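You operate a simulated robot arm through the tools that you are given. There is no shell and no other tool.

You run a simulated robot arm. Do the job below in one go: nothing can be reset, and whatever is moved stays where it is left.

## Task
Candle the short teal rack's blue stripe egg, put it back and plug in the blue peg.
Fine: in cup 1 of the white turntable, grey knob left at 1; back in its own cup; peg into that rack's hole; lamp off, no egg damaged. Set down upright: what you pick out.

It is judged by the outcome, as a careful person would: the job done as asked, and still so three seconds after it is handed in. It fails if anything else is knocked over, pushed out of place, dropped, spilled or broken.

## Robot
A 7-joint arm with a two-finger parallel gripper, fixed in place. Base frame: the origin is at the foot of the arm, x ahead of it, y to its left, z up. Readings come in cm, degrees, newtons and seconds.
Its first joint turns from -149.0 to 149.0 degrees. Payload 3.5 kg.
The tool frame sits at the grasp point between the pads (the TCP): z along the fingers, y along the line on which they close. The tips reach 2.3 cm beyond it. The gripper opens to 9.4 cm. The fingers are 3.8 cm wide and 1 cm thick; the gripper's body (5.4 by 9.6 cm) begins 3.9 cm behind the TCP.
Orientation is that of the tool frame in the base frame, as a unit quaternion [w, x, y, z]. With the fingers straight down and closing along the base's y, the tool's x points along the base's -x, its y along +y and its z along -z.

## Interface
- The arm moves only by the tool servo_tool. Its argument "series" is a list of rows, each an object of numbers (a shift or turn left out is 0, a gripper value left out holds the last): "hand": the finger opening in mm, from 0 to 94; "tx", "ty", "tz": the shift along the tool's x, y, z in mm; "rx", "ry", "rz": the turn, a rotation vector about the tool's x, y, z in degrees. In form: [{"hand": .., "tx": .., "ty": .., "tz": .., "rx": .., "ry": .., "rz": ..}, ...]. A call has 1 to 20 rows; each row is the pose to reach, as a shift and turn from the pose commanded when the call began, along the tool's axes at that moment. A row lasts 0.2 s, in which the tool goes at most 5 cm and 8.6 degrees; a call with a longer step from one row to the next is refused whole, and so is a gripper value outside its range. Where a pose cannot be reached the arm comes as near as it can. A force on the tool above 40 N (or 10 N above the force at the start of the call, whichever is more), or a blocked arm, ends the call early, and 0.2 s more pass. Each finger travels about 15.3 cm/s and halts on what it meets, pressing with about 21 N; the grip force reading is that of the motor and also rises with nothing between the fingers. The clock runs only during rows and for 0.2 s after the last one: add rows that repeat a pose to give the fingers time. The reply holds the time, the measured pose of the TCP, the force on the tool along the base axes, the opening and the grip force, in the units named above and with some noise, with the torque about the TCP (base axes, N m) and any sound that the robot's microphone picked up.
- Cameras (640 x 400 px; columns grow to the right, rows downward): "scene" is fixed at [22.16, 50.02, 152.48]; the picture's right is [-0.75, -0.66, 0.00], its down [-0.27, 0.30, -0.91] and it looks along [0.61, -0.68, -0.41] (base axes); focal length 326 px, centre (320, 200). "wrist" rides on the gripper at [8.6, 1.6, -7.4] in the tool frame; the picture's right is [-0.18, 0.98, 0.00], its down [-0.58, -0.11, -0.81] and it looks along [-0.79, -0.15, 0.59] (tool axes); focal length 243 px, centre (320, 200). There is no depth. A picture from a camera that has moved, and an enlarged one, comes with that camera's place and axes in the base frame and with its lens.
- camera(camera): a new picture of that camera. The clock stands still meanwhile.
- enlarge(camera, box): a new picture of the part [left, top, right, bottom] of that camera's present view, enlarged. The clock stands still meanwhile.
- sign_off(): hands the job in; it is judged then, once.

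Places have to be worked out from the pictures, the camera data and where the tool is seen. Open the gripper and draw the arm clear of the work before you hand the job in, unless the task says otherwise.

The tools are called by a JSON object that holds its "api" and its "payload". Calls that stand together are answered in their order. servo_tool: Moves the arm, as the interface text tells. Its arguments: {"type":"object","properties":{"series":{"type":"array","items":{"type":"object","properties":{"hand":{"type":"number"},"tx":{"type":"number"},"ty":{"type":"number"},"tz":{"type":"number"},"rx":{"type":"number"},"ry":{"type":"number"},"rz":{"type":"number"}}}}},"required":["series"]} The other tools are called the same way: camera (camera) takes a picture; enlarge (camera, box) takes an enlarged picture of a part of a camera's view; sign_off () hands the job in.

At the start:

```text
clock: 0.0
ee_pos: [95.8, -53.44, 108.68]
tool_rot: [0.0, 0.0, 1.0, 0.001]
wrist_force: [-0.6, 0.4, 0.2]
wrist_torque: [-0.01, -0.01, 0.02]
grip_width: 9.4
gripper_force: 0.1
```

scene: 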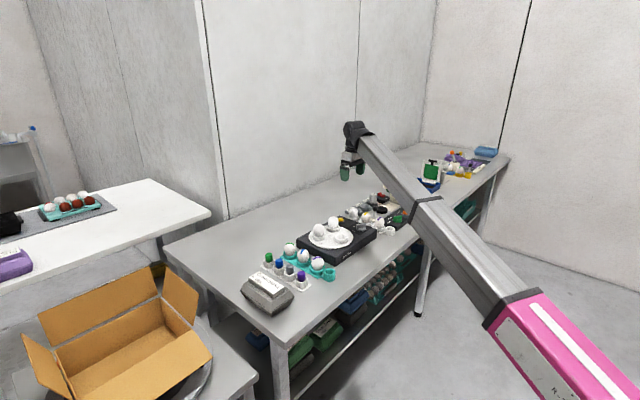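
wrist: 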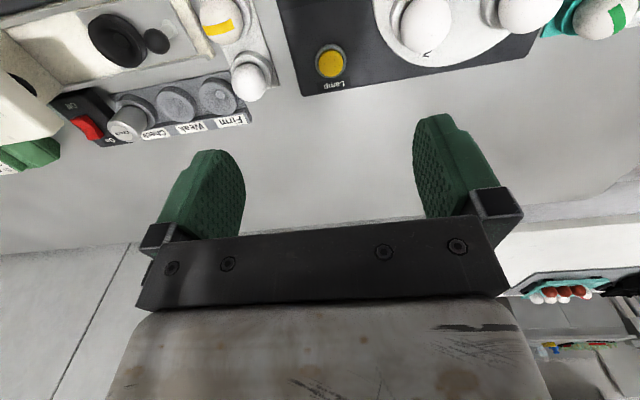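

I'll start by looking closely at the work area from both cameras before moving anything.

{"api": "enlarge", "payload": {"camera": "scene", "box": [230, 200, 350, 320]}}

{"api": "enlarge", "payload": {"camera": "scene", "box": [330, 140, 510, 250]}}

{"api": "enlarge", "payload": {"camera": "wrist", "box": [0, 0, 640, 200]}}

```text
3.33 times, centred on (290, 260) of scene
camera zoom: at [22.16, 50.02, 152.48], right [-0.75, -0.66, 0.0], down [-0.27, 0.3, -0.91], along [0.61, -0.68, -0.41], focal length 1087 px, centre (420, 0)
```

zoom: 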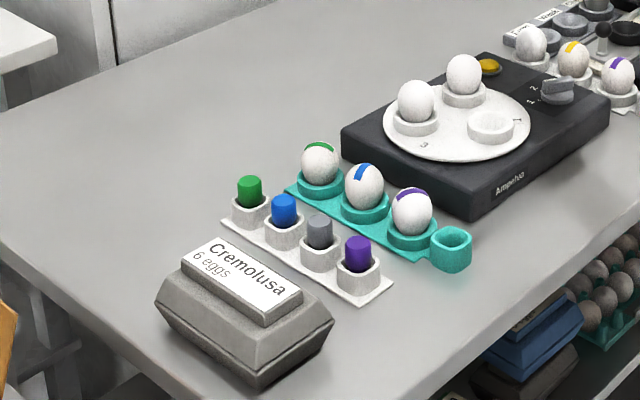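

```text
3.56 times, centred on (420, 195) of scene
camera zoom: at [22.16, 50.02, 152.48], right [-0.75, -0.66, 0.0], down [-0.27, 0.3, -0.91], along [0.61, -0.68, -0.41], focal length 1159 px, centre (-36, 218)
```

zoom: 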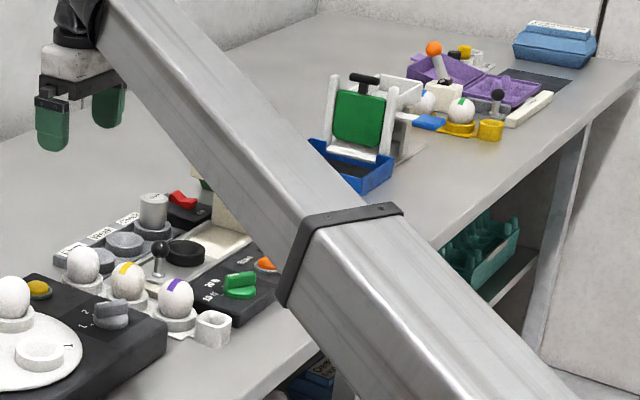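

```text
1.00 times, centred on (320, 100) of wrist (not enlarged: the box is as wide or as high as the picture)
camera zoom: at [87.13, -52.0, 115.99], right [0.18, 0.98, 0.0], down [0.58, -0.11, 0.81], along [0.79, -0.15, -0.59], focal length 243 px, centre (320, 300)
```

zoom: 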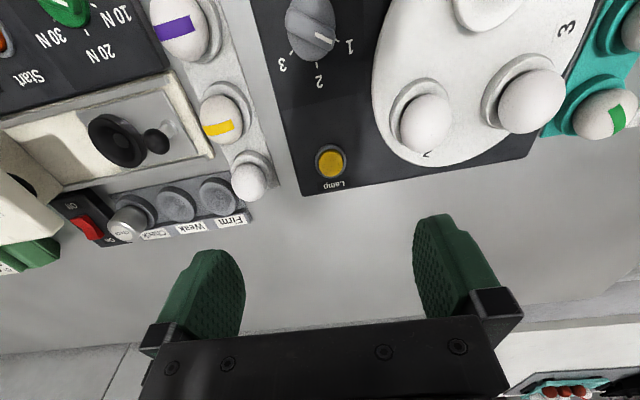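

Triangulating the two views puts the machine top near z≈84, with the lamp button at about (102,-53), the turntable at about (97,-42), and the teal rack along y≈-22 at x≈82–102. I'll draw back toward the base while staying high, to see the machine and rack better with the wrist camera.

{"api": "servo_tool", "payload": {"series": [{"hand": 94, "tx": 35, "ty": 30}, {"tx": 70, "ty": 60}, {"tx": 105, "ty": 90}, {"tx": 140, "ty": 120}, {"tx": 175, "ty": 150}, {"tx": 210, "ty": 180}, {"tx": 210, "ty": 180}]}}

```text
clock: 1.4
ee_pos: [75.98, -36.28, 108.67]
tool_rot: [0.005, -0.004, 1.0, -0.003]
wrist_force: [5.1, -0.8, -11.4]
wrist_torque: [-0.26, -0.63, -0.06]
grip_width: 9.4
gripper_force: 0.1
stopped in row 6: the force on the tool passed its limit at 53 N (the readings are from after the stop); the commanded pose is now the measured one
```

The call ended on a force spike where I expected free space. I'll check both views to see whether something was touched.

{"api": "camera", "payload": {"camera": "scene"}}

{"api": "camera", "payload": {"camera": "wrist"}}

```text
taken
```

scene: 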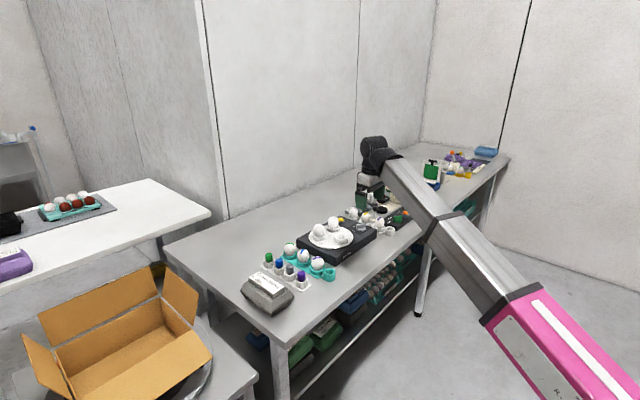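

```text
taken
camera wrist: at [67.18, -34.86, 115.95], right [0.18, 0.98, 0.0], down [0.57, -0.1, 0.81], along [0.8, -0.14, -0.58], focal length 243 px, centre (320, 200)
```

wrist: 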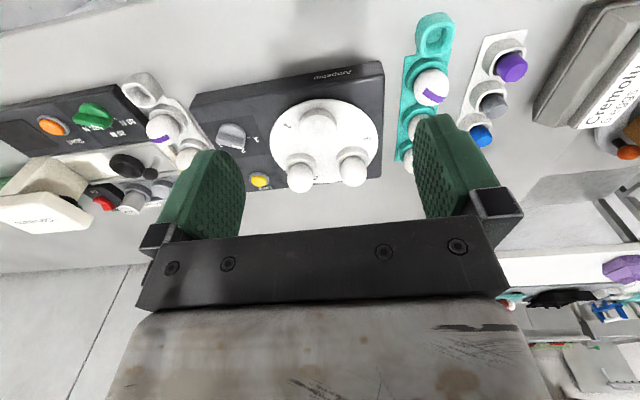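

Nothing is near the gripper in either view, so the spike looks like inertia from stopping abruptly, and I'll use gentler ramps. Now I'll zoom in on the machine, rack and pegs.

{"api": "enlarge", "payload": {"camera": "wrist", "box": [180, 50, 400, 200]}}

{"api": "enlarge", "payload": {"camera": "wrist", "box": [380, 0, 580, 180]}}

```text
2.67 times, centred on (290, 125) of wrist
camera zoom: at [67.18, -34.86, 115.95], right [0.18, 0.98, 0.0], down [0.57, -0.1, 0.81], along [0.8, -0.14, -0.58], focal length 647 px, centre (400, 400)
```

zoom: 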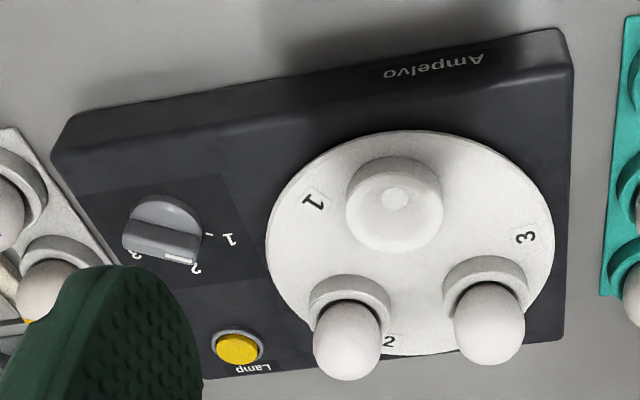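

```text
2.22 times, centred on (480, 90) of wrist
camera zoom: at [67.18, -34.86, 115.95], right [0.18, 0.98, 0.0], down [0.57, -0.1, 0.81], along [0.8, -0.14, -0.58], focal length 539 px, centre (-36, 444)
```

zoom: 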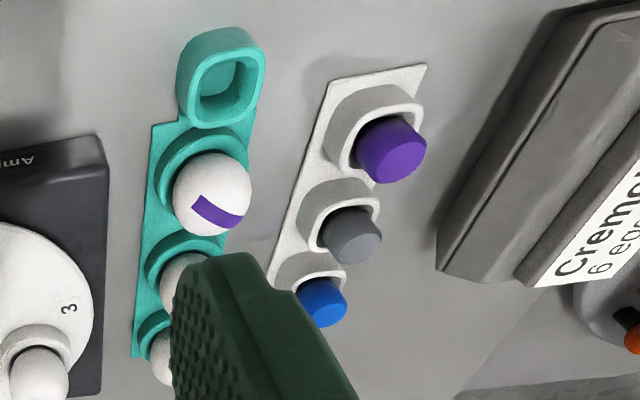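

The empty cup sits by the "1" label at about (91,-39), so that is cup 1. I'll move slowly closer to the knob to read where its pointer stands.

{"api": "servo_tool", "payload": {"series": [{"tx": -3, "ty": -8, "tz": 2}, {"tx": -10, "ty": -26, "tz": 8}, {"tx": -20, "ty": -54, "tz": 17}, {"tx": -30, "ty": -82, "tz": 26}, {"tx": -41, "ty": -110, "tz": 34}, {"tx": -51, "ty": -136, "tz": 42}, {"tx": -57, "ty": -153, "tz": 48}, {"tx": -60, "ty": -160, "tz": 50}, {"tx": -60, "ty": -160, "tz": 50}]}}

```text
clock: 3.4
ee_pos: [81.97, -52.35, 103.74]
tool_rot: [0.004, -0.004, 1.0, -0.002]
wrist_force: [-0.6, 0.9, 0.2]
wrist_torque: [0.02, 0.01, 0.03]
grip_width: 9.43
gripper_force: 0.1
```

The slower ramp moved without any force trouble. Next I'll take pictures of the knob area.

{"api": "camera", "payload": {"camera": "wrist"}}

{"api": "enlarge", "payload": {"camera": "wrist", "box": [260, 20, 420, 120]}}

```text
taken
camera wrist: at [73.23, -50.85, 111.07], right [0.18, 0.98, 0.0], down [0.58, -0.1, 0.81], along [0.8, -0.14, -0.58], focal length 243 px, centre (320, 200)
```

wrist: 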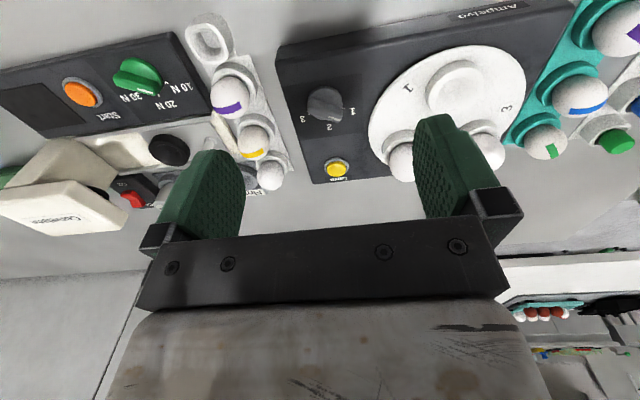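

```text
4.00 times, centred on (340, 70) of wrist
camera zoom: at [73.23, -50.85, 111.07], right [0.18, 0.98, 0.0], down [0.58, -0.1, 0.81], along [0.8, -0.14, -0.58], focal length 970 px, centre (240, 720)
```

zoom: 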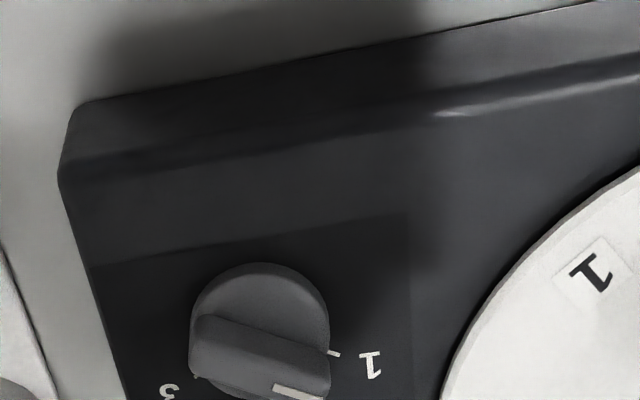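

{"api": "enlarge", "payload": {"camera": "wrist", "box": [280, 70, 380, 140]}}

{"api": "enlarge", "payload": {"camera": "scene", "box": [320, 215, 380, 255]}}

```text
5.71 times, centred on (330, 105) of wrist
camera zoom: at [73.23, -50.85, 111.07], right [0.18, 0.98, 0.0], down [0.58, -0.1, 0.81], along [0.8, -0.14, -0.58], focal length 1386 px, centre (263, 743)
```

zoom: 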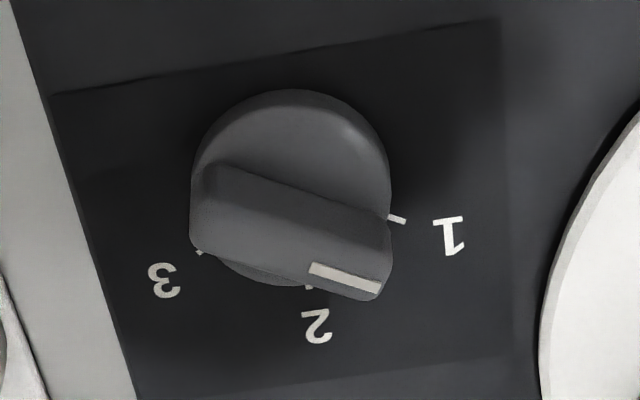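

```text
10.00 times, centred on (350, 235) of scene
camera zoom: at [22.16, 50.02, 152.48], right [-0.75, -0.66, 0.0], down [-0.27, 0.3, -0.91], along [0.61, -0.68, -0.41], focal length 3260 px, centre (20, -150)
```

zoom: 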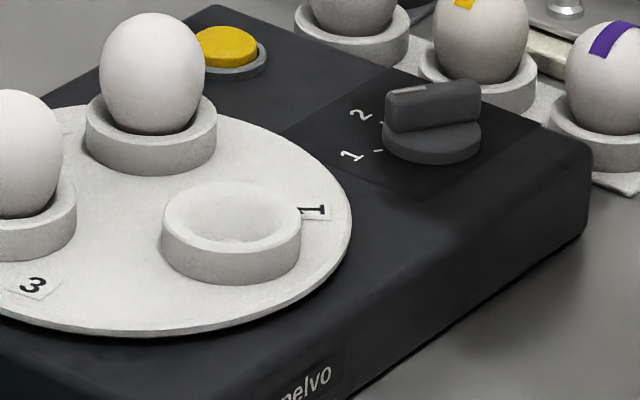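

The knob's white mark points along about 60°, in line with tick 1, so the knob is already at 1 and should stay untouched. I'll move across at this height to look at the teal rack and the pegs.

{"api": "servo_tool", "payload": {"series": [{"ty": 8}, {"ty": 28}, {"ty": 58}, {"ty": 93}, {"ty": 128}, {"ty": 163}, {"ty": 198}, {"ty": 230}, {"ty": 255}, {"ty": 272}, {"ty": 280}, {"ty": 280}]}}

{"api": "camera", "payload": {"camera": "wrist"}}

{"api": "enlarge", "payload": {"camera": "wrist", "box": [250, 0, 450, 125]}}

```text
clock: 6.0
ee_pos: [81.78, -24.22, 103.69]
tool_rot: [0.004, -0.005, 1.0, -0.001]
wrist_force: [0.1, 0.1, 0.7]
wrist_torque: [-0.01, -0.01, -0.01]
grip_width: 9.38
gripper_force: 0.1
```

```text
taken
camera wrist: at [73.05, -22.72, 110.98], right [0.18, 0.98, 0.0], down [0.58, -0.1, 0.81], along [0.8, -0.14, -0.58], focal length 243 px, centre (320, 200)
```

wrist: 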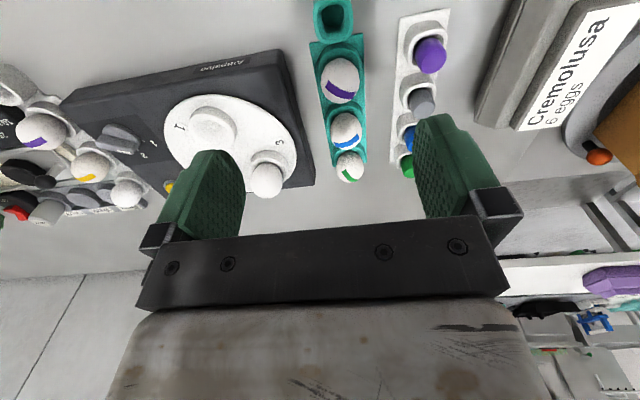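

```text
3.20 times, centred on (350, 62) of wrist
camera zoom: at [73.05, -22.72, 110.98], right [0.18, 0.98, 0.0], down [0.58, -0.1, 0.81], along [0.8, -0.14, -0.58], focal length 776 px, centre (224, 640)
```

zoom: 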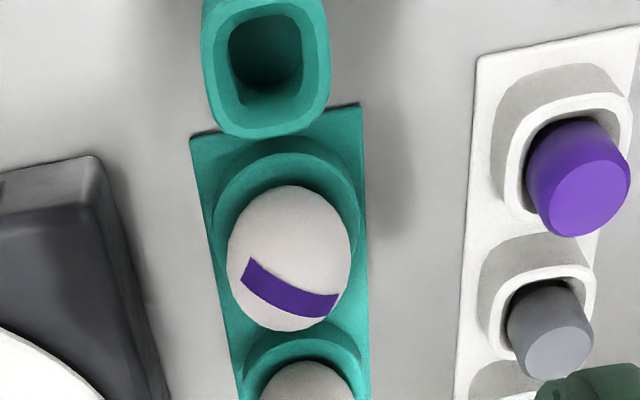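

The pegs look like round cylinders and the rack's socket is at its near end. I'll zoom in on the blue egg and blue peg to get precise positions.

{"api": "enlarge", "payload": {"camera": "wrist", "box": [290, 90, 450, 190]}}

{"api": "enlarge", "payload": {"camera": "scene", "box": [255, 235, 345, 300]}}

```text
4.00 times, centred on (370, 140) of wrist
camera zoom: at [73.05, -22.72, 110.98], right [0.18, 0.98, 0.0], down [0.58, -0.1, 0.81], along [0.8, -0.14, -0.58], focal length 970 px, centre (120, 440)
```

zoom: 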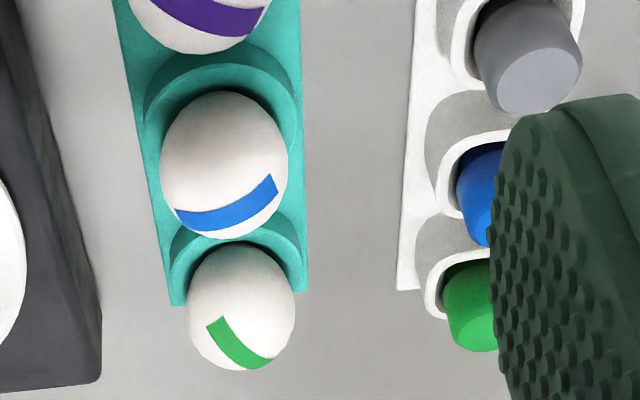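

```text
6.15 times, centred on (300, 268) of scene
camera zoom: at [22.16, 50.02, 152.48], right [-0.75, -0.66, 0.0], down [-0.27, 0.3, -0.91], along [0.61, -0.68, -0.41], focal length 2006 px, centre (443, -215)
```

zoom: 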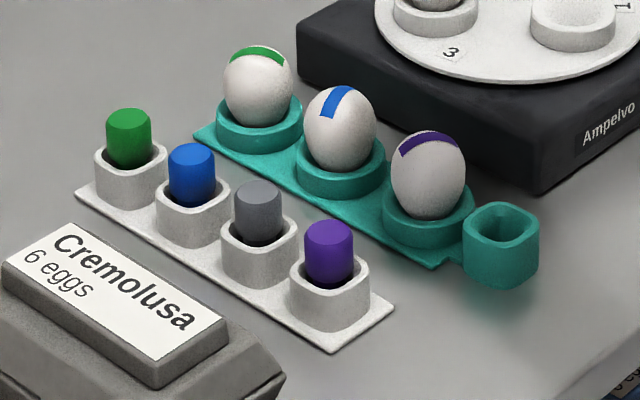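

Triangulating gives the blue egg's centre at about (95.5,-22.95,83), its cup rim at about z≈81.8, and the rack socket at about (81.8,-23). I'll hover above the blue egg with the fingers partly opened and take out the small tilt.

{"api": "servo_tool", "payload": {"series": [{"hand": 70, "tx": -4, "tz": 2, "ry": 0.1, "rz": 0.1}, {"tx": -15, "ty": 1, "tz": 8, "ry": 0.2, "rz": 0.2}, {"tx": -33, "ty": 3, "tz": 18, "ry": 0.3, "rz": 0.3}, {"tx": -56, "ty": 5, "tz": 31, "ry": 0.4, "rz": 0.4}, {"tx": -80, "ty": 7, "tz": 45, "ry": 0.46, "rz": 0.5}, {"tx": -103, "ty": 9, "tz": 58, "ry": 0.46, "rz": 0.57}, {"tx": -121, "ty": 11, "tz": 69, "ry": 0.46, "rz": 0.57}, {"tx": -132, "ty": 12, "tz": 75, "ry": 0.46, "rz": 0.57}, {"tx": -136, "ty": 12.7, "tz": 77, "ry": 0.46, "rz": 0.57}, {"tx": -136, "ty": 12.7, "tz": 77, "ry": 0.46, "rz": 0.57}]}}

{"api": "camera", "payload": {"camera": "wrist"}}

{"api": "enlarge", "payload": {"camera": "scene", "box": [250, 190, 370, 270]}}

```text
clock: 8.2
ee_pos: [95.58, -22.89, 96.05]
tool_rot: [0.0, 0.0, 1.0, -0.002]
wrist_force: [-0.6, -0.3, -0.3]
wrist_torque: [0.0, 0.02, 0.02]
grip_width: 6.99
gripper_force: 0.1
```

```text
taken
camera wrist: at [86.79, -21.32, 103.41], right [0.19, 0.98, 0.0], down [0.58, -0.11, 0.81], along [0.79, -0.15, -0.59], focal length 243 px, centre (320, 200)
```

wrist: 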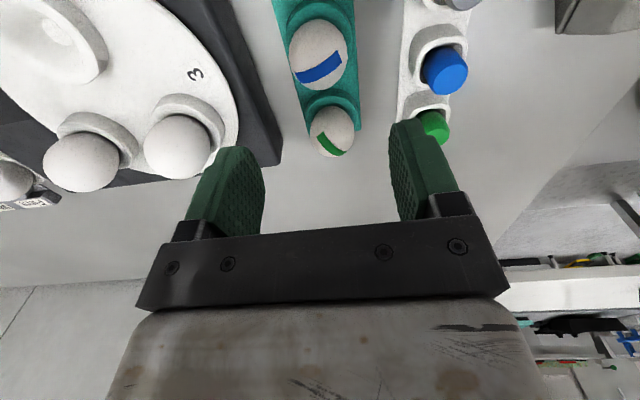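

```text
5.00 times, centred on (310, 230) of scene
camera zoom: at [22.16, 50.02, 152.48], right [-0.75, -0.66, 0.0], down [-0.27, 0.3, -0.91], along [0.61, -0.68, -0.41], focal length 1630 px, centre (370, 50)
```

zoom: 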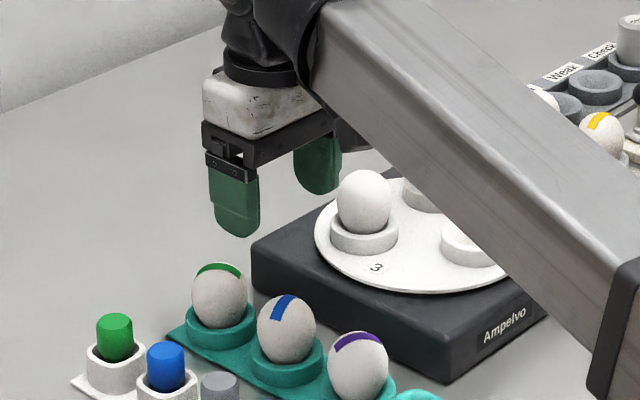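

The arm reaches here with the tool vertical, and the egg reads at about (95.3,-22.97). I'll lower to z≈87 with the fingers straddling it, then check.

{"api": "servo_tool", "payload": {"series": [{"tx": 2, "ty": -0.7, "tz": 5}, {"tx": 2, "ty": -0.7, "tz": 18}, {"tx": 2, "ty": -0.7, "tz": 36}, {"tx": 2, "ty": -0.7, "tz": 55}, {"tx": 2, "ty": -0.7, "tz": 72}, {"tx": 2, "ty": -0.7, "tz": 84}, {"tx": 2, "ty": -0.7, "tz": 90}, {"tx": 2, "ty": -0.7, "tz": 90}]}}

{"api": "camera", "payload": {"camera": "wrist"}}

{"api": "enlarge", "payload": {"camera": "scene", "box": [265, 215, 355, 275]}}

```text
clock: 10.0
ee_pos: [95.28, -23.08, 87.03]
tool_rot: [0.0, 0.001, 1.0, -0.002]
wrist_force: [-1.0, 0.4, 0.8]
wrist_torque: [-0.03, 0.0, 0.02]
grip_width: 6.97
gripper_force: 0.0
```

```text
taken
camera wrist: at [86.65, -21.45, 94.43], right [0.19, 0.98, 0.0], down [0.58, -0.11, 0.81], along [0.79, -0.15, -0.59], focal length 243 px, centre (320, 200)
```

wrist: 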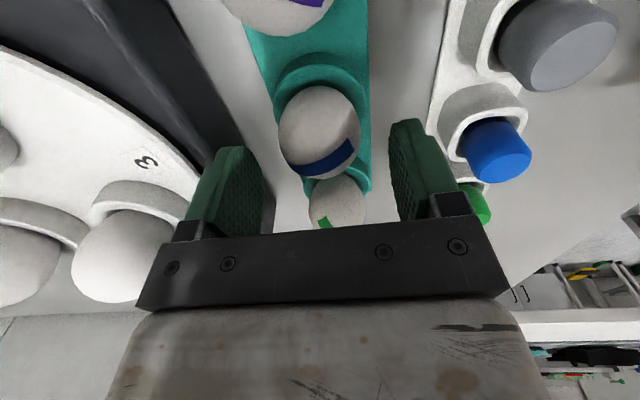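

```text
6.67 times, centred on (310, 245) of scene
camera zoom: at [22.16, 50.02, 152.48], right [-0.75, -0.66, 0.0], down [-0.27, 0.3, -0.91], along [0.61, -0.68, -0.41], focal length 2173 px, centre (387, -100)
```

zoom: 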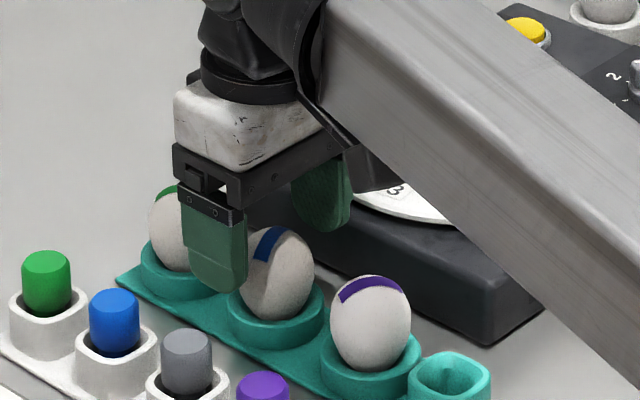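

The egg sits centred between the fingers at about (95.36,-23.1). I'll go down to z≈84.5, which keeps the tips just above the cup rim, and look again before closing.

{"api": "servo_tool", "payload": {"series": [{"tz": 4}, {"tz": 10}, {"tz": 16}, {"tz": 21}, {"tz": 24}, {"tz": 25}, {"tz": 25}]}}

{"api": "enlarge", "payload": {"camera": "scene", "box": [265, 215, 355, 275]}}

{"api": "enlarge", "payload": {"camera": "wrist", "box": [220, 60, 460, 210]}}

```text
clock: 11.6
ee_pos: [95.33, -23.05, 84.49]
tool_rot: [0.0, 0.001, 1.0, -0.002]
wrist_force: [0.9, -0.6, 0.3]
wrist_torque: [0.0, 0.01, 0.02]
grip_width: 7.01
gripper_force: 0.1
```

```text
6.67 times, centred on (310, 245) of scene
camera zoom: at [22.16, 50.02, 152.48], right [-0.75, -0.66, 0.0], down [-0.27, 0.3, -0.91], along [0.61, -0.68, -0.41], focal length 2173 px, centre (387, -100)
```

zoom: 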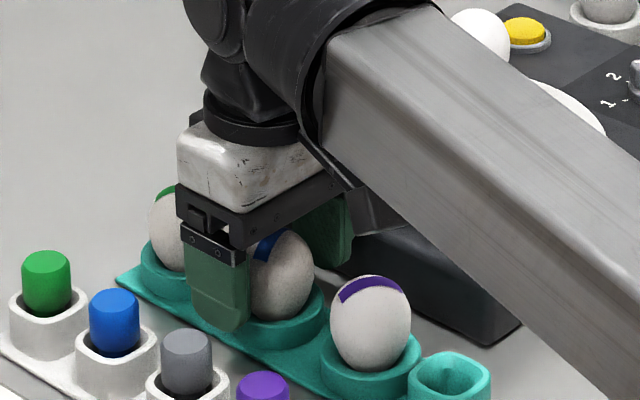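

```text
2.67 times, centred on (340, 135) of wrist
camera zoom: at [86.6, -21.49, 91.92], right [0.19, 0.98, 0.0], down [0.58, -0.11, 0.81], along [0.79, -0.15, -0.59], focal length 647 px, centre (267, 373)
```

zoom: 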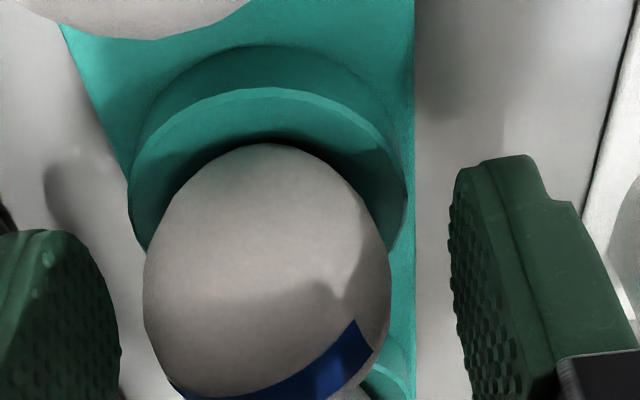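

The tips are about half a centimetre above the cup rim and clear of it on both sides. I'll close gradually so the fingers meet the egg softly, and watch the width and force.

{"api": "servo_tool", "payload": {"series": [{"hand": 64}, {"hand": 58}, {"hand": 54}, {"hand": 51}, {"hand": 49}, {"hand": 48}, {"hand": 47}, {"hand": 46}, {"hand": 46}]}}

```text
clock: 13.6
ee_pos: [95.24, -22.99, 84.41]
tool_rot: [0.0, 0.001, 1.0, -0.002]
wrist_force: [0.0, -0.2, 0.3]
wrist_torque: [0.02, 0.02, 0.0]
grip_width: 4.58
gripper_force: 0.1
```

Still no contact at a 46 mm opening. I'll keep closing in 1 mm steps.

{"api": "servo_tool", "payload": {"series": [{"hand": 45}, {"hand": 44.5}, {"hand": 44}, {"hand": 44}]}}

```text
clock: 14.6
ee_pos: [95.39, -22.94, 84.52]
tool_rot: [0.0, 0.001, 1.0, -0.002]
wrist_force: [-0.3, 1.1, 0.2]
wrist_torque: [0.03, 0.02, 0.02]
grip_width: 4.5
gripper_force: 0.8
```

The fingers stopped at 4.50 cm against a 44 mm command, so they're touching the egg. I'll close slightly further for a moderate grip.

{"api": "servo_tool", "payload": {"series": [{"hand": 43}, {"hand": 42}, {"hand": 41}, {"hand": 41}]}}

```text
clock: 15.6
ee_pos: [95.31, -23.06, 84.47]
tool_rot: [0.0, 0.0, 1.0, -0.002]
wrist_force: [-0.5, 2.3, 0.3]
wrist_torque: [0.01, -0.01, 0.0]
grip_width: 4.35
gripper_force: 8.8
```

The grip reads 8.8 N at a width of 4.35 cm, which is firm enough without overloading the shell. I'll lift slowly by about 4 cm and check.

{"api": "servo_tool", "payload": {"series": [{"tz": -2}, {"tz": -5}, {"tz": -10}, {"tz": -17}, {"tz": -25}, {"tz": -33}, {"tz": -38}, {"tz": -40}, {"tz": -40}]}}

{"api": "enlarge", "payload": {"camera": "scene", "box": [265, 205, 355, 265]}}

{"api": "camera", "payload": {"camera": "wrist"}}

```text
clock: 17.6
ee_pos: [95.22, -23.0, 88.54]
tool_rot: [0.0, 0.001, 1.0, -0.001]
wrist_force: [-0.3, 0.7, -0.6]
wrist_torque: [-0.03, 0.02, 0.03]
grip_width: 4.35
gripper_force: 9.1
```

```text
6.67 times, centred on (310, 235) of scene
camera zoom: at [22.16, 50.02, 152.48], right [-0.75, -0.66, 0.0], down [-0.27, 0.3, -0.91], along [0.61, -0.68, -0.41], focal length 2173 px, centre (387, -33)
```

zoom: 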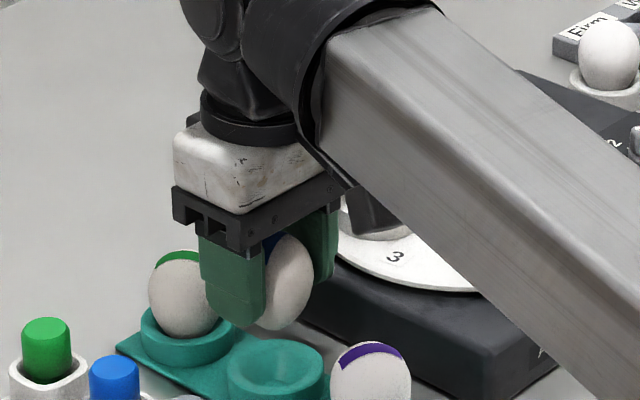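

```text
taken
camera wrist: at [86.62, -21.47, 95.93], right [0.19, 0.98, 0.0], down [0.58, -0.11, 0.81], along [0.79, -0.15, -0.59], focal length 243 px, centre (320, 200)
```

wrist: 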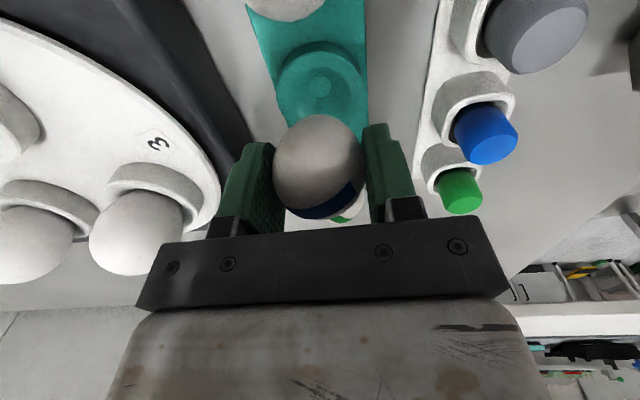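

The egg is held cleanly and its cup is empty. I'll raise it to z≈98 to clear the other eggs, then move over cup 1 at about (91.2,-39.3).

{"api": "servo_tool", "payload": {"series": [{"tz": -5}, {"tz": -20}, {"tz": -45}, {"tz": -70}, {"tz": -88}, {"tz": -95}, {"tx": 2, "ty": -8, "tz": -95}, {"tx": 7, "ty": -28, "tz": -95}, {"tx": 14, "ty": -55, "tz": -95}, {"tx": 21, "ty": -83, "tz": -95}, {"tx": 28, "ty": -112, "tz": -95}, {"tx": 34, "ty": -138, "tz": -95}, {"tx": 39, "ty": -155, "tz": -95}, {"tx": 41, "ty": -163, "tz": -95}, {"tx": 41, "ty": -163, "tz": -95}]}}

{"api": "camera", "payload": {"camera": "wrist"}}

{"api": "enlarge", "payload": {"camera": "wrist", "box": [220, 0, 420, 125]}}

{"api": "enlarge", "payload": {"camera": "scene", "box": [290, 190, 400, 270]}}

```text
clock: 20.8
ee_pos: [91.17, -39.37, 98.03]
tool_rot: [0.0, 0.001, 1.0, -0.002]
wrist_force: [0.7, 0.4, -0.9]
wrist_torque: [0.0, 0.0, 0.01]
grip_width: 4.35
gripper_force: 9.6
```

```text
taken
camera wrist: at [82.47, -37.73, 105.48], right [0.19, 0.98, 0.0], down [0.58, -0.11, 0.81], along [0.79, -0.15, -0.59], focal length 243 px, centre (320, 200)
```

wrist: 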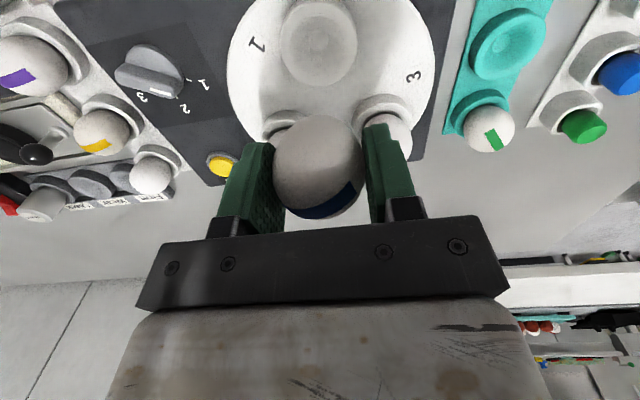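

```text
3.20 times, centred on (320, 62) of wrist
camera zoom: at [82.47, -37.73, 105.48], right [0.19, 0.98, 0.0], down [0.58, -0.11, 0.81], along [0.79, -0.15, -0.59], focal length 776 px, centre (320, 640)
```

zoom: 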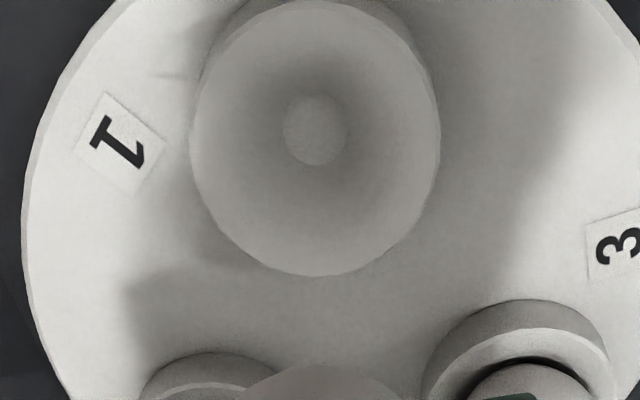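

```text
5.00 times, centred on (345, 230) of scene
camera zoom: at [22.16, 50.02, 152.48], right [-0.75, -0.66, 0.0], down [-0.27, 0.3, -0.91], along [0.61, -0.68, -0.41], focal length 1630 px, centre (195, 50)
```

zoom: 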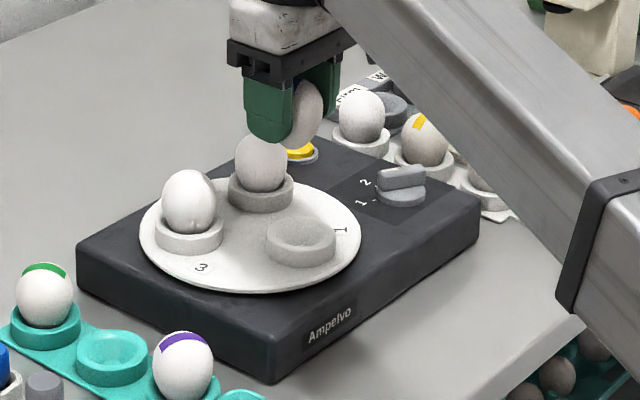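

Combining the wrist views puts the turntable top near z≈85 and cup 1 at about (89.8,-39.25), so I'll shift 1.3 cm back and lower to z≈94 for a better look.

{"api": "servo_tool", "payload": {"series": [{"tx": 2, "tz": 2}, {"tx": 5, "tz": 10}, {"tx": 9, "ty": 1, "tz": 20}, {"tx": 12, "ty": 1, "tz": 30}, {"tx": 13, "ty": 1, "tz": 37}, {"tx": 13, "ty": 1, "tz": 40}, {"tx": 13, "ty": 1, "tz": 40}]}}

{"api": "camera", "payload": {"camera": "wrist"}}

{"api": "enlarge", "payload": {"camera": "wrist", "box": [220, 30, 420, 155]}}

{"api": "enlarge", "payload": {"camera": "scene", "box": [300, 200, 390, 260]}}

```text
clock: 22.4
ee_pos: [89.86, -39.15, 94.13]
tool_rot: [0.0, 0.001, 1.0, -0.002]
wrist_force: [0.4, 0.5, -0.9]
wrist_torque: [0.02, -0.01, 0.0]
grip_width: 4.34
gripper_force: 9.1
```

```text
taken
camera wrist: at [81.19, -37.63, 101.46], right [0.19, 0.98, 0.0], down [0.58, -0.11, 0.81], along [0.79, -0.15, -0.59], focal length 243 px, centre (320, 200)
```

wrist: 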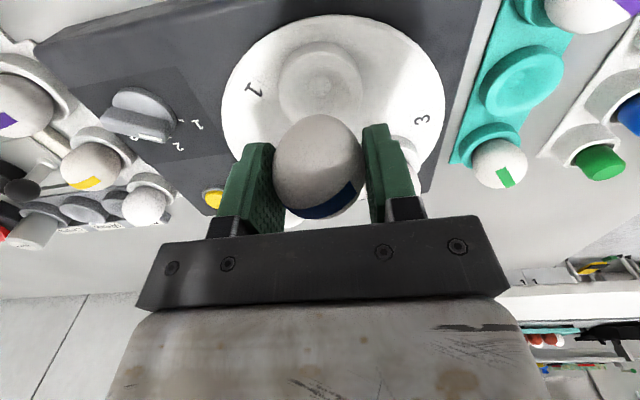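

```text
3.20 times, centred on (320, 92) of wrist
camera zoom: at [81.19, -37.63, 101.46], right [0.19, 0.98, 0.0], down [0.58, -0.11, 0.81], along [0.79, -0.15, -0.59], focal length 776 px, centre (320, 544)
```

zoom: 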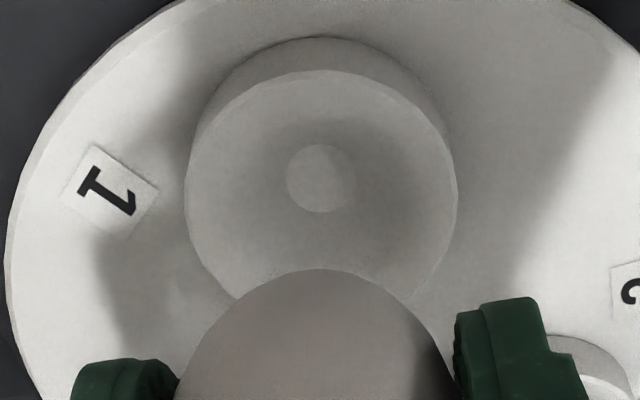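

```text
6.67 times, centred on (345, 230) of scene
camera zoom: at [22.16, 50.02, 152.48], right [-0.75, -0.66, 0.0], down [-0.27, 0.3, -0.91], along [0.61, -0.68, -0.41], focal length 2173 px, centre (153, 0)
```

zoom: 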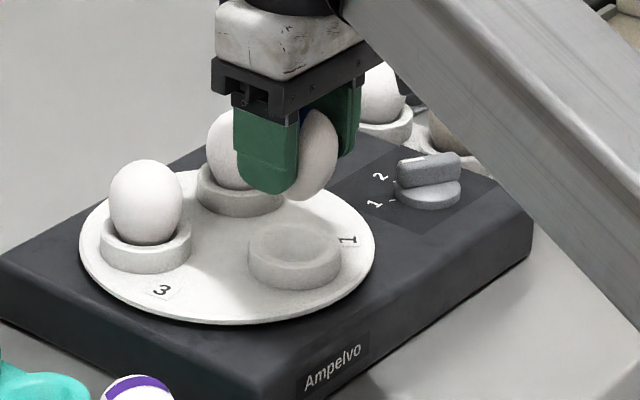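

The cup's centre spot lines up with where the rack's cup sat relative to the gripper, so the seat should be at about (89.95,-39.2) with the tool near z≈89.3. I'll lower to z≈90.5 and check for contact.

{"api": "servo_tool", "payload": {"series": [{"tx": -1, "ty": -0.5, "tz": 3}, {"tx": -1, "ty": -0.5, "tz": 9}, {"tx": -1, "ty": -0.5, "tz": 17}, {"tx": -1, "ty": -0.5, "tz": 25}, {"tx": -1, "ty": -0.5, "tz": 32}, {"tx": -1, "ty": -0.5, "tz": 36}, {"tx": -1, "ty": -0.5, "tz": 36}]}}

{"api": "enlarge", "payload": {"camera": "wrist", "box": [220, 60, 420, 185]}}

{"api": "enlarge", "payload": {"camera": "scene", "box": [300, 200, 390, 260]}}

```text
clock: 24.0
ee_pos: [89.94, -39.2, 90.47]
tool_rot: [0.0, 0.001, 1.0, -0.002]
wrist_force: [0.3, -0.1, -0.8]
wrist_torque: [-0.02, -0.01, 0.01]
grip_width: 4.34
gripper_force: 9.1
```

```text
3.20 times, centred on (320, 122) of wrist
camera zoom: at [81.27, -37.68, 97.88], right [0.19, 0.98, 0.0], down [0.58, -0.11, 0.81], along [0.79, -0.15, -0.59], focal length 776 px, centre (320, 448)
```

zoom: 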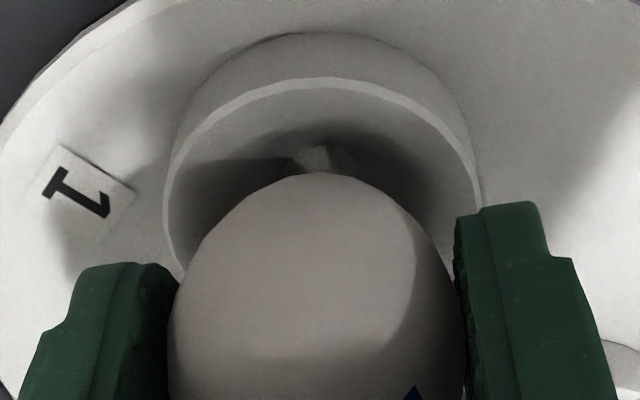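

```text
6.67 times, centred on (345, 230) of scene
camera zoom: at [22.16, 50.02, 152.48], right [-0.75, -0.66, 0.0], down [-0.27, 0.3, -0.91], along [0.61, -0.68, -0.41], focal length 2173 px, centre (153, 0)
```

zoom: 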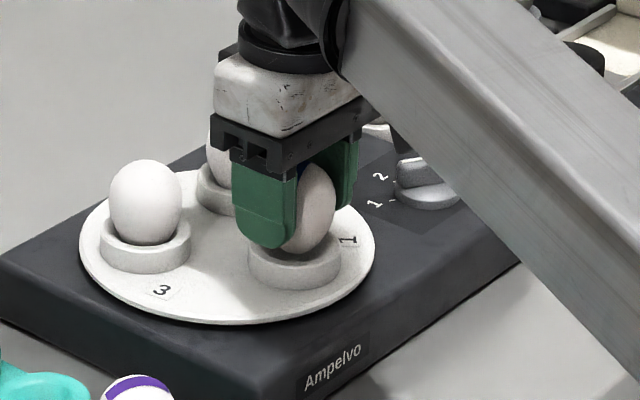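

The egg is over the centre of the cup with no contact yet. I'll creep down in small steps and watch the vertical force.

{"api": "servo_tool", "payload": {"series": [{"tz": 2}, {"tz": 4}, {"tz": 6}, {"tz": 6}]}}

{"api": "servo_tool", "payload": {"series": [{"tz": 1}, {"tz": 2}, {"tz": 2}]}}

```text
clock: 25.0
ee_pos: [89.93, -39.26, 89.86]
tool_rot: [0.0, 0.001, 1.0, -0.002]
wrist_force: [-0.4, -0.1, -0.4]
wrist_torque: [0.0, -0.02, -0.05]
grip_width: 4.35
gripper_force: 9.1
```

```text
clock: 25.8
ee_pos: [89.85, -39.17, 89.78]
tool_rot: [0.0, 0.001, 1.0, -0.002]
wrist_force: [-0.6, 0.6, -0.3]
wrist_torque: [0.03, -0.01, 0.01]
grip_width: 4.37
gripper_force: 9.3
```

No contact yet at about z≈89.75, so I'll continue down in 2 mm steps.

{"api": "servo_tool", "payload": {"series": [{"tz": 1}, {"tz": 2}, {"tz": 2}]}}

{"api": "servo_tool", "payload": {"series": [{"tz": 0.7}, {"tz": 1.5}, {"tz": 1.5}]}}

```text
clock: 26.6
ee_pos: [89.99, -39.21, 89.53]
tool_rot: [-0.001, 0.001, 1.0, -0.001]
wrist_force: [2.9, 0.0, 5.2]
wrist_torque: [-0.05, -0.01, 0.07]
grip_width: 4.34
gripper_force: 8.9
```

```text
clock: 27.4
ee_pos: [89.98, -39.29, 89.46]
tool_rot: [0.001, 0.001, 1.0, -0.002]
wrist_force: [3.5, 0.7, 4.9]
wrist_torque: [-0.03, -0.03, 0.03]
grip_width: 4.35
gripper_force: 8.9
```

Contact: about 5 N upward plus 3 N along +x, so the egg is riding slightly on the near side of the cup. I'll shift about 1 mm in +x to centre it.

{"api": "servo_tool", "payload": {"series": [{"tx": -0.6, "tz": -0.3}, {"tx": -1.2, "tz": -0.3}, {"tx": -1.2, "tz": -0.3}]}}

```text
clock: 28.2
ee_pos: [90.12, -39.29, 89.39]
tool_rot: [-0.001, 0.001, 1.0, -0.002]
wrist_force: [-6.1, 0.2, 1.6]
wrist_torque: [0.01, 0.13, -0.01]
grip_width: 4.33
gripper_force: 8.7
```

The side force flipped to about -6 N, so the centre lies between the two positions. I'll go back 0.7 mm and ease down slightly.

{"api": "servo_tool", "payload": {"series": [{"tx": 0.4}, {"tx": 0.7}, {"tx": 0.7}]}}

```text
clock: 29.0
ee_pos: [90.07, -39.21, 89.32]
tool_rot: [-0.001, 0.001, 1.0, -0.001]
wrist_force: [-3.6, -0.4, 3.6]
wrist_torque: [-0.02, 0.07, -0.01]
grip_width: 4.34
gripper_force: 8.8
```

{"api": "servo_tool", "payload": {"series": [{"tx": 0.4}, {"tx": 0.7}, {"tx": 0.7}]}}

```text
clock: 29.8
ee_pos: [90.02, -39.22, 89.43]
tool_rot: [-0.001, 0.001, 1.0, -0.001]
wrist_force: [1.6, 0.1, -0.4]
wrist_torque: [-0.01, -0.06, -0.03]
grip_width: 4.37
gripper_force: 9.3
```

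The egg is now nearly centred with little load on it. I'll press down one more millimetre to be sure it's seated.

{"api": "servo_tool", "payload": {"series": [{"tx": -0.2, "tz": 0.5}, {"tx": -0.2, "tz": 1}, {"tx": -0.2, "tz": 1}]}}

```text
clock: 30.6
ee_pos: [90.04, -39.32, 89.33]
tool_rot: [0.001, 0.001, 1.0, -0.002]
wrist_force: [3.6, -0.3, 11.7]
wrist_torque: [0.24, 0.1, -0.02]
grip_width: 4.35
gripper_force: 8.9
```

An 11.7 N reaction means the egg is firmly seated. I'll back off 0.6 mm to relieve it and then open the fingers slowly.

{"api": "servo_tool", "payload": {"series": [{"tz": -0.6}, {"tz": -0.6}, {"tz": -0.6, "hand": 42}, {"tz": -0.6, "hand": 43}, {"tz": -0.6, "hand": 44}, {"tz": -0.6, "hand": 45}, {"tz": -0.6, "hand": 46}, {"tz": -0.6, "hand": 48}, {"tz": -0.6, "hand": 52}, {"tz": -0.6, "hand": 58}, {"tz": -0.6, "hand": 64}, {"tz": -0.6, "hand": 68}, {"tz": -0.6, "hand": 68}]}}

{"api": "camera", "payload": {"camera": "wrist"}}

{"api": "enlarge", "payload": {"camera": "scene", "box": [300, 200, 390, 260]}}

```text
clock: 33.4
ee_pos: [89.97, -39.2, 89.38]
tool_rot: [0.0, 0.001, 1.0, -0.002]
wrist_force: [-0.1, 0.2, -0.4]
wrist_torque: [0.03, -0.03, -0.01]
grip_width: 6.81
gripper_force: 0.0
```

```text
taken
camera wrist: at [81.31, -37.68, 96.75], right [0.19, 0.98, 0.0], down [0.58, -0.11, 0.81], along [0.79, -0.15, -0.59], focal length 243 px, centre (320, 200)
```

wrist: 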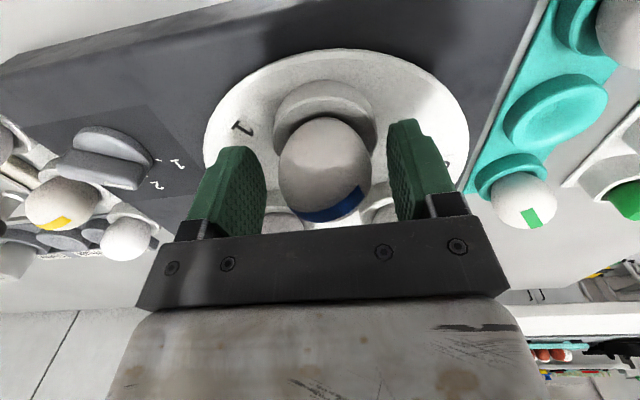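

```text
6.67 times, centred on (345, 230) of scene
camera zoom: at [22.16, 50.02, 152.48], right [-0.75, -0.66, 0.0], down [-0.27, 0.3, -0.91], along [0.61, -0.68, -0.41], focal length 2173 px, centre (153, 0)
```

zoom: 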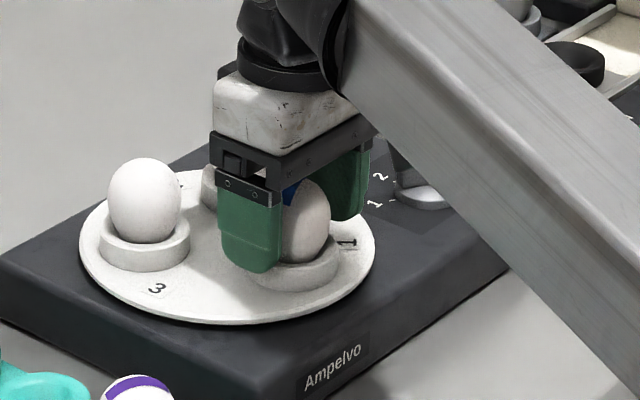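

The egg stands upright in cup 1. I'll lift straight up and clear of it.

{"api": "servo_tool", "payload": {"series": [{"tz": -3}, {"tz": -12}, {"tz": -28}, {"tz": -48}, {"tz": -68}, {"tz": -83}, {"tz": -90}, {"tz": -90}]}}

{"api": "camera", "payload": {"camera": "wrist"}}

{"api": "enlarge", "payload": {"camera": "scene", "box": [300, 200, 390, 260]}}

```text
clock: 35.2
ee_pos: [89.84, -39.11, 98.43]
tool_rot: [0.0, 0.001, 1.0, -0.002]
wrist_force: [0.6, -0.4, -0.5]
wrist_torque: [-0.01, -0.03, -0.01]
grip_width: 6.76
gripper_force: 0.1
```

```text
taken
camera wrist: at [81.26, -37.64, 105.77], right [0.19, 0.98, 0.0], down [0.58, -0.11, 0.81], along [0.79, -0.15, -0.59], focal length 243 px, centre (320, 200)
```

wrist: 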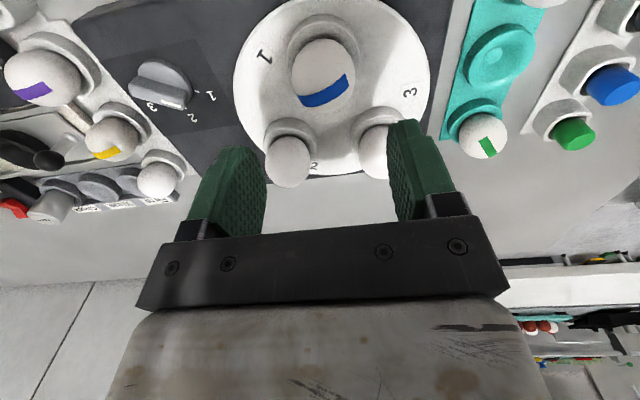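

```text
6.67 times, centred on (345, 230) of scene
camera zoom: at [22.16, 50.02, 152.48], right [-0.75, -0.66, 0.0], down [-0.27, 0.3, -0.91], along [0.61, -0.68, -0.41], focal length 2173 px, centre (153, 0)
```

zoom: 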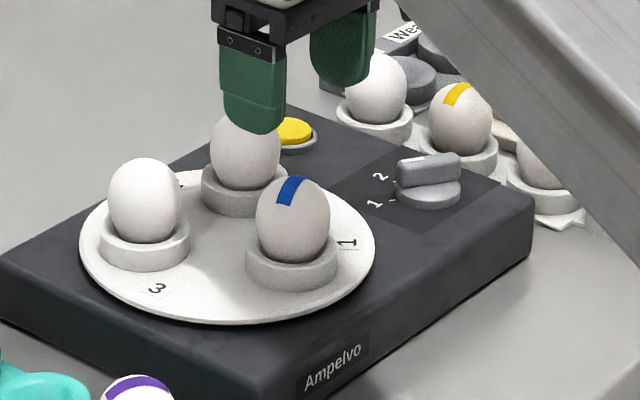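

The egg is sitting properly in cup 1 and the knob still points at 1. Next comes the lamp button at about (101,-53.4): I'll close the fingers and hover near it at z≈98 to test reach and get a close look.

{"api": "servo_tool", "payload": {"series": [{"hand": 50, "tx": -3, "ty": -4}, {"hand": 30, "tx": -11, "ty": -15}, {"hand": 15, "tx": -24, "ty": -34}, {"hand": 5, "tx": -39, "ty": -56}, {"hand": 0, "tx": -54, "ty": -79}, {"tx": -69, "ty": -101}, {"tx": -82, "ty": -122}, {"tx": -92, "ty": -136}, {"tx": -96, "ty": -143}, {"tx": -96, "ty": -143}]}}

{"api": "camera", "payload": {"camera": "wrist"}}

{"api": "camera", "payload": {"camera": "scene"}}

```text
clock: 37.4
ee_pos: [99.64, -53.52, 98.4]
tool_rot: [0.0, 0.001, 1.0, -0.002]
wrist_force: [-0.1, -0.2, 0.0]
wrist_torque: [-0.02, -0.01, 0.01]
grip_width: 0.0
gripper_force: 21.0
```

```text
taken
camera wrist: at [90.82, -51.99, 105.74], right [0.19, 0.98, 0.0], down [0.58, -0.11, 0.81], along [0.79, -0.15, -0.59], focal length 243 px, centre (320, 200)
```

wrist: 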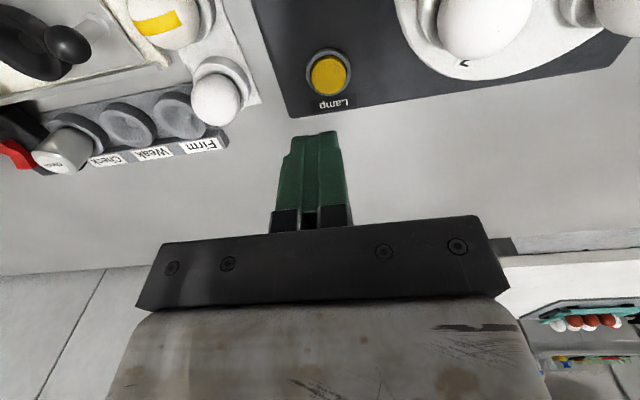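

```text
taken
```

scene: 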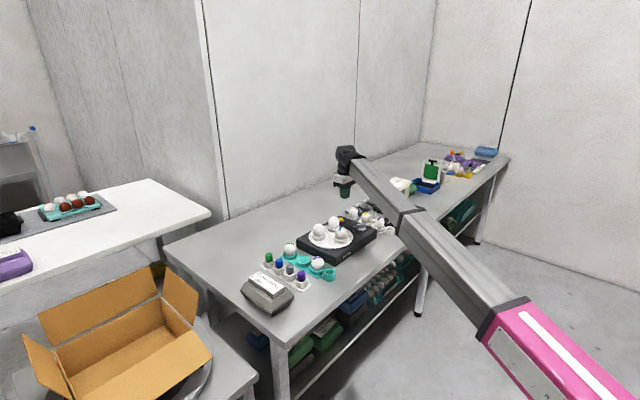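

The arm reaches the lamp area with the tool vertical, and the button reads at about (100.9,-53.1) with its top near z≈85. I'll move over it and lower to z≈90, leaving the tips about 2.5 cm above it.

{"api": "servo_tool", "payload": {"series": [{"tx": -3, "ty": 1, "tz": 3}, {"tx": -6, "ty": 2, "tz": 14}, {"tx": -10, "ty": 3, "tz": 32}, {"tx": -12, "ty": 4, "tz": 50}, {"tx": -12.6, "ty": 4.2, "tz": 66}, {"tx": -12.6, "ty": 4.2, "tz": 78}, {"tx": -12.6, "ty": 4.2, "tz": 82}, {"tx": -12.6, "ty": 4.2, "tz": 82}]}}

{"api": "camera", "payload": {"camera": "wrist"}}

{"api": "enlarge", "payload": {"camera": "scene", "box": [300, 190, 390, 250]}}

```text
clock: 39.2
ee_pos: [100.86, -53.19, 90.16]
tool_rot: [0.0, 0.001, 1.0, -0.002]
wrist_force: [-0.6, 1.2, -0.1]
wrist_torque: [0.01, 0.03, -0.01]
grip_width: 0.0
gripper_force: 20.9
```

```text
taken
camera wrist: at [92.16, -51.56, 97.59], right [0.19, 0.98, 0.0], down [0.58, -0.11, 0.81], along [0.79, -0.15, -0.59], focal length 243 px, centre (320, 200)
```

wrist: 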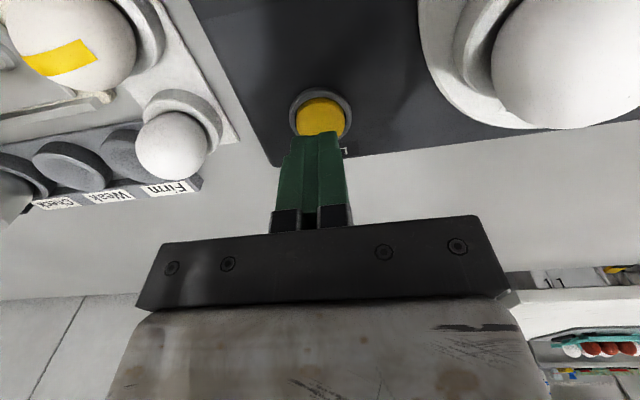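

```text
6.67 times, centred on (345, 220) of scene
camera zoom: at [22.16, 50.02, 152.48], right [-0.75, -0.66, 0.0], down [-0.27, 0.3, -0.91], along [0.61, -0.68, -0.41], focal length 2173 px, centre (153, 67)
```

zoom: 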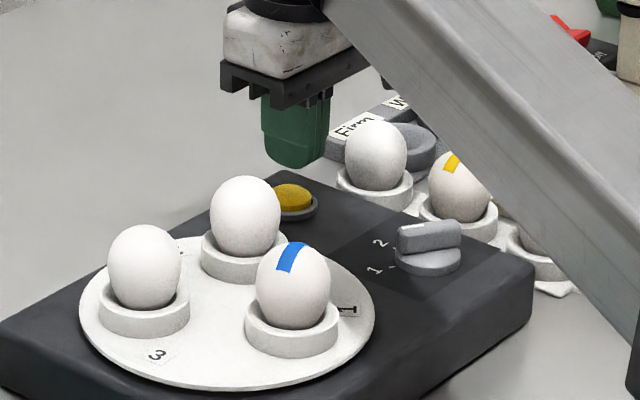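

The button top works out to about (101.1,-53.2,84.5), so the tips should touch at a tool z of about 86.8. I'll lower to just above that.

{"api": "servo_tool", "payload": {"series": [{"tx": -2, "tz": 4}, {"tx": -2, "tz": 12}, {"tx": -2, "tz": 20}, {"tx": -2, "tz": 26}, {"tx": -2, "tz": 28}, {"tx": -2, "tz": 28}]}}

{"api": "servo_tool", "payload": {"series": [{"tz": 1}, {"tz": 2}, {"tz": 2}]}}

```text
clock: 40.6
ee_pos: [101.01, -53.05, 87.47]
tool_rot: [0.0, 0.0, 1.0, -0.002]
wrist_force: [-0.4, 0.6, 3.4]
wrist_torque: [0.02, -0.01, 0.03]
grip_width: 0.02
gripper_force: 20.1
heard: click
```

```text
clock: 41.4
ee_pos: [101.18, -53.18, 87.27]
tool_rot: [0.001, 0.001, 1.0, -0.001]
wrist_force: [1.3, 1.3, 11.4]
wrist_torque: [0.03, -0.03, -0.03]
grip_width: 0.0
gripper_force: 21.2
```

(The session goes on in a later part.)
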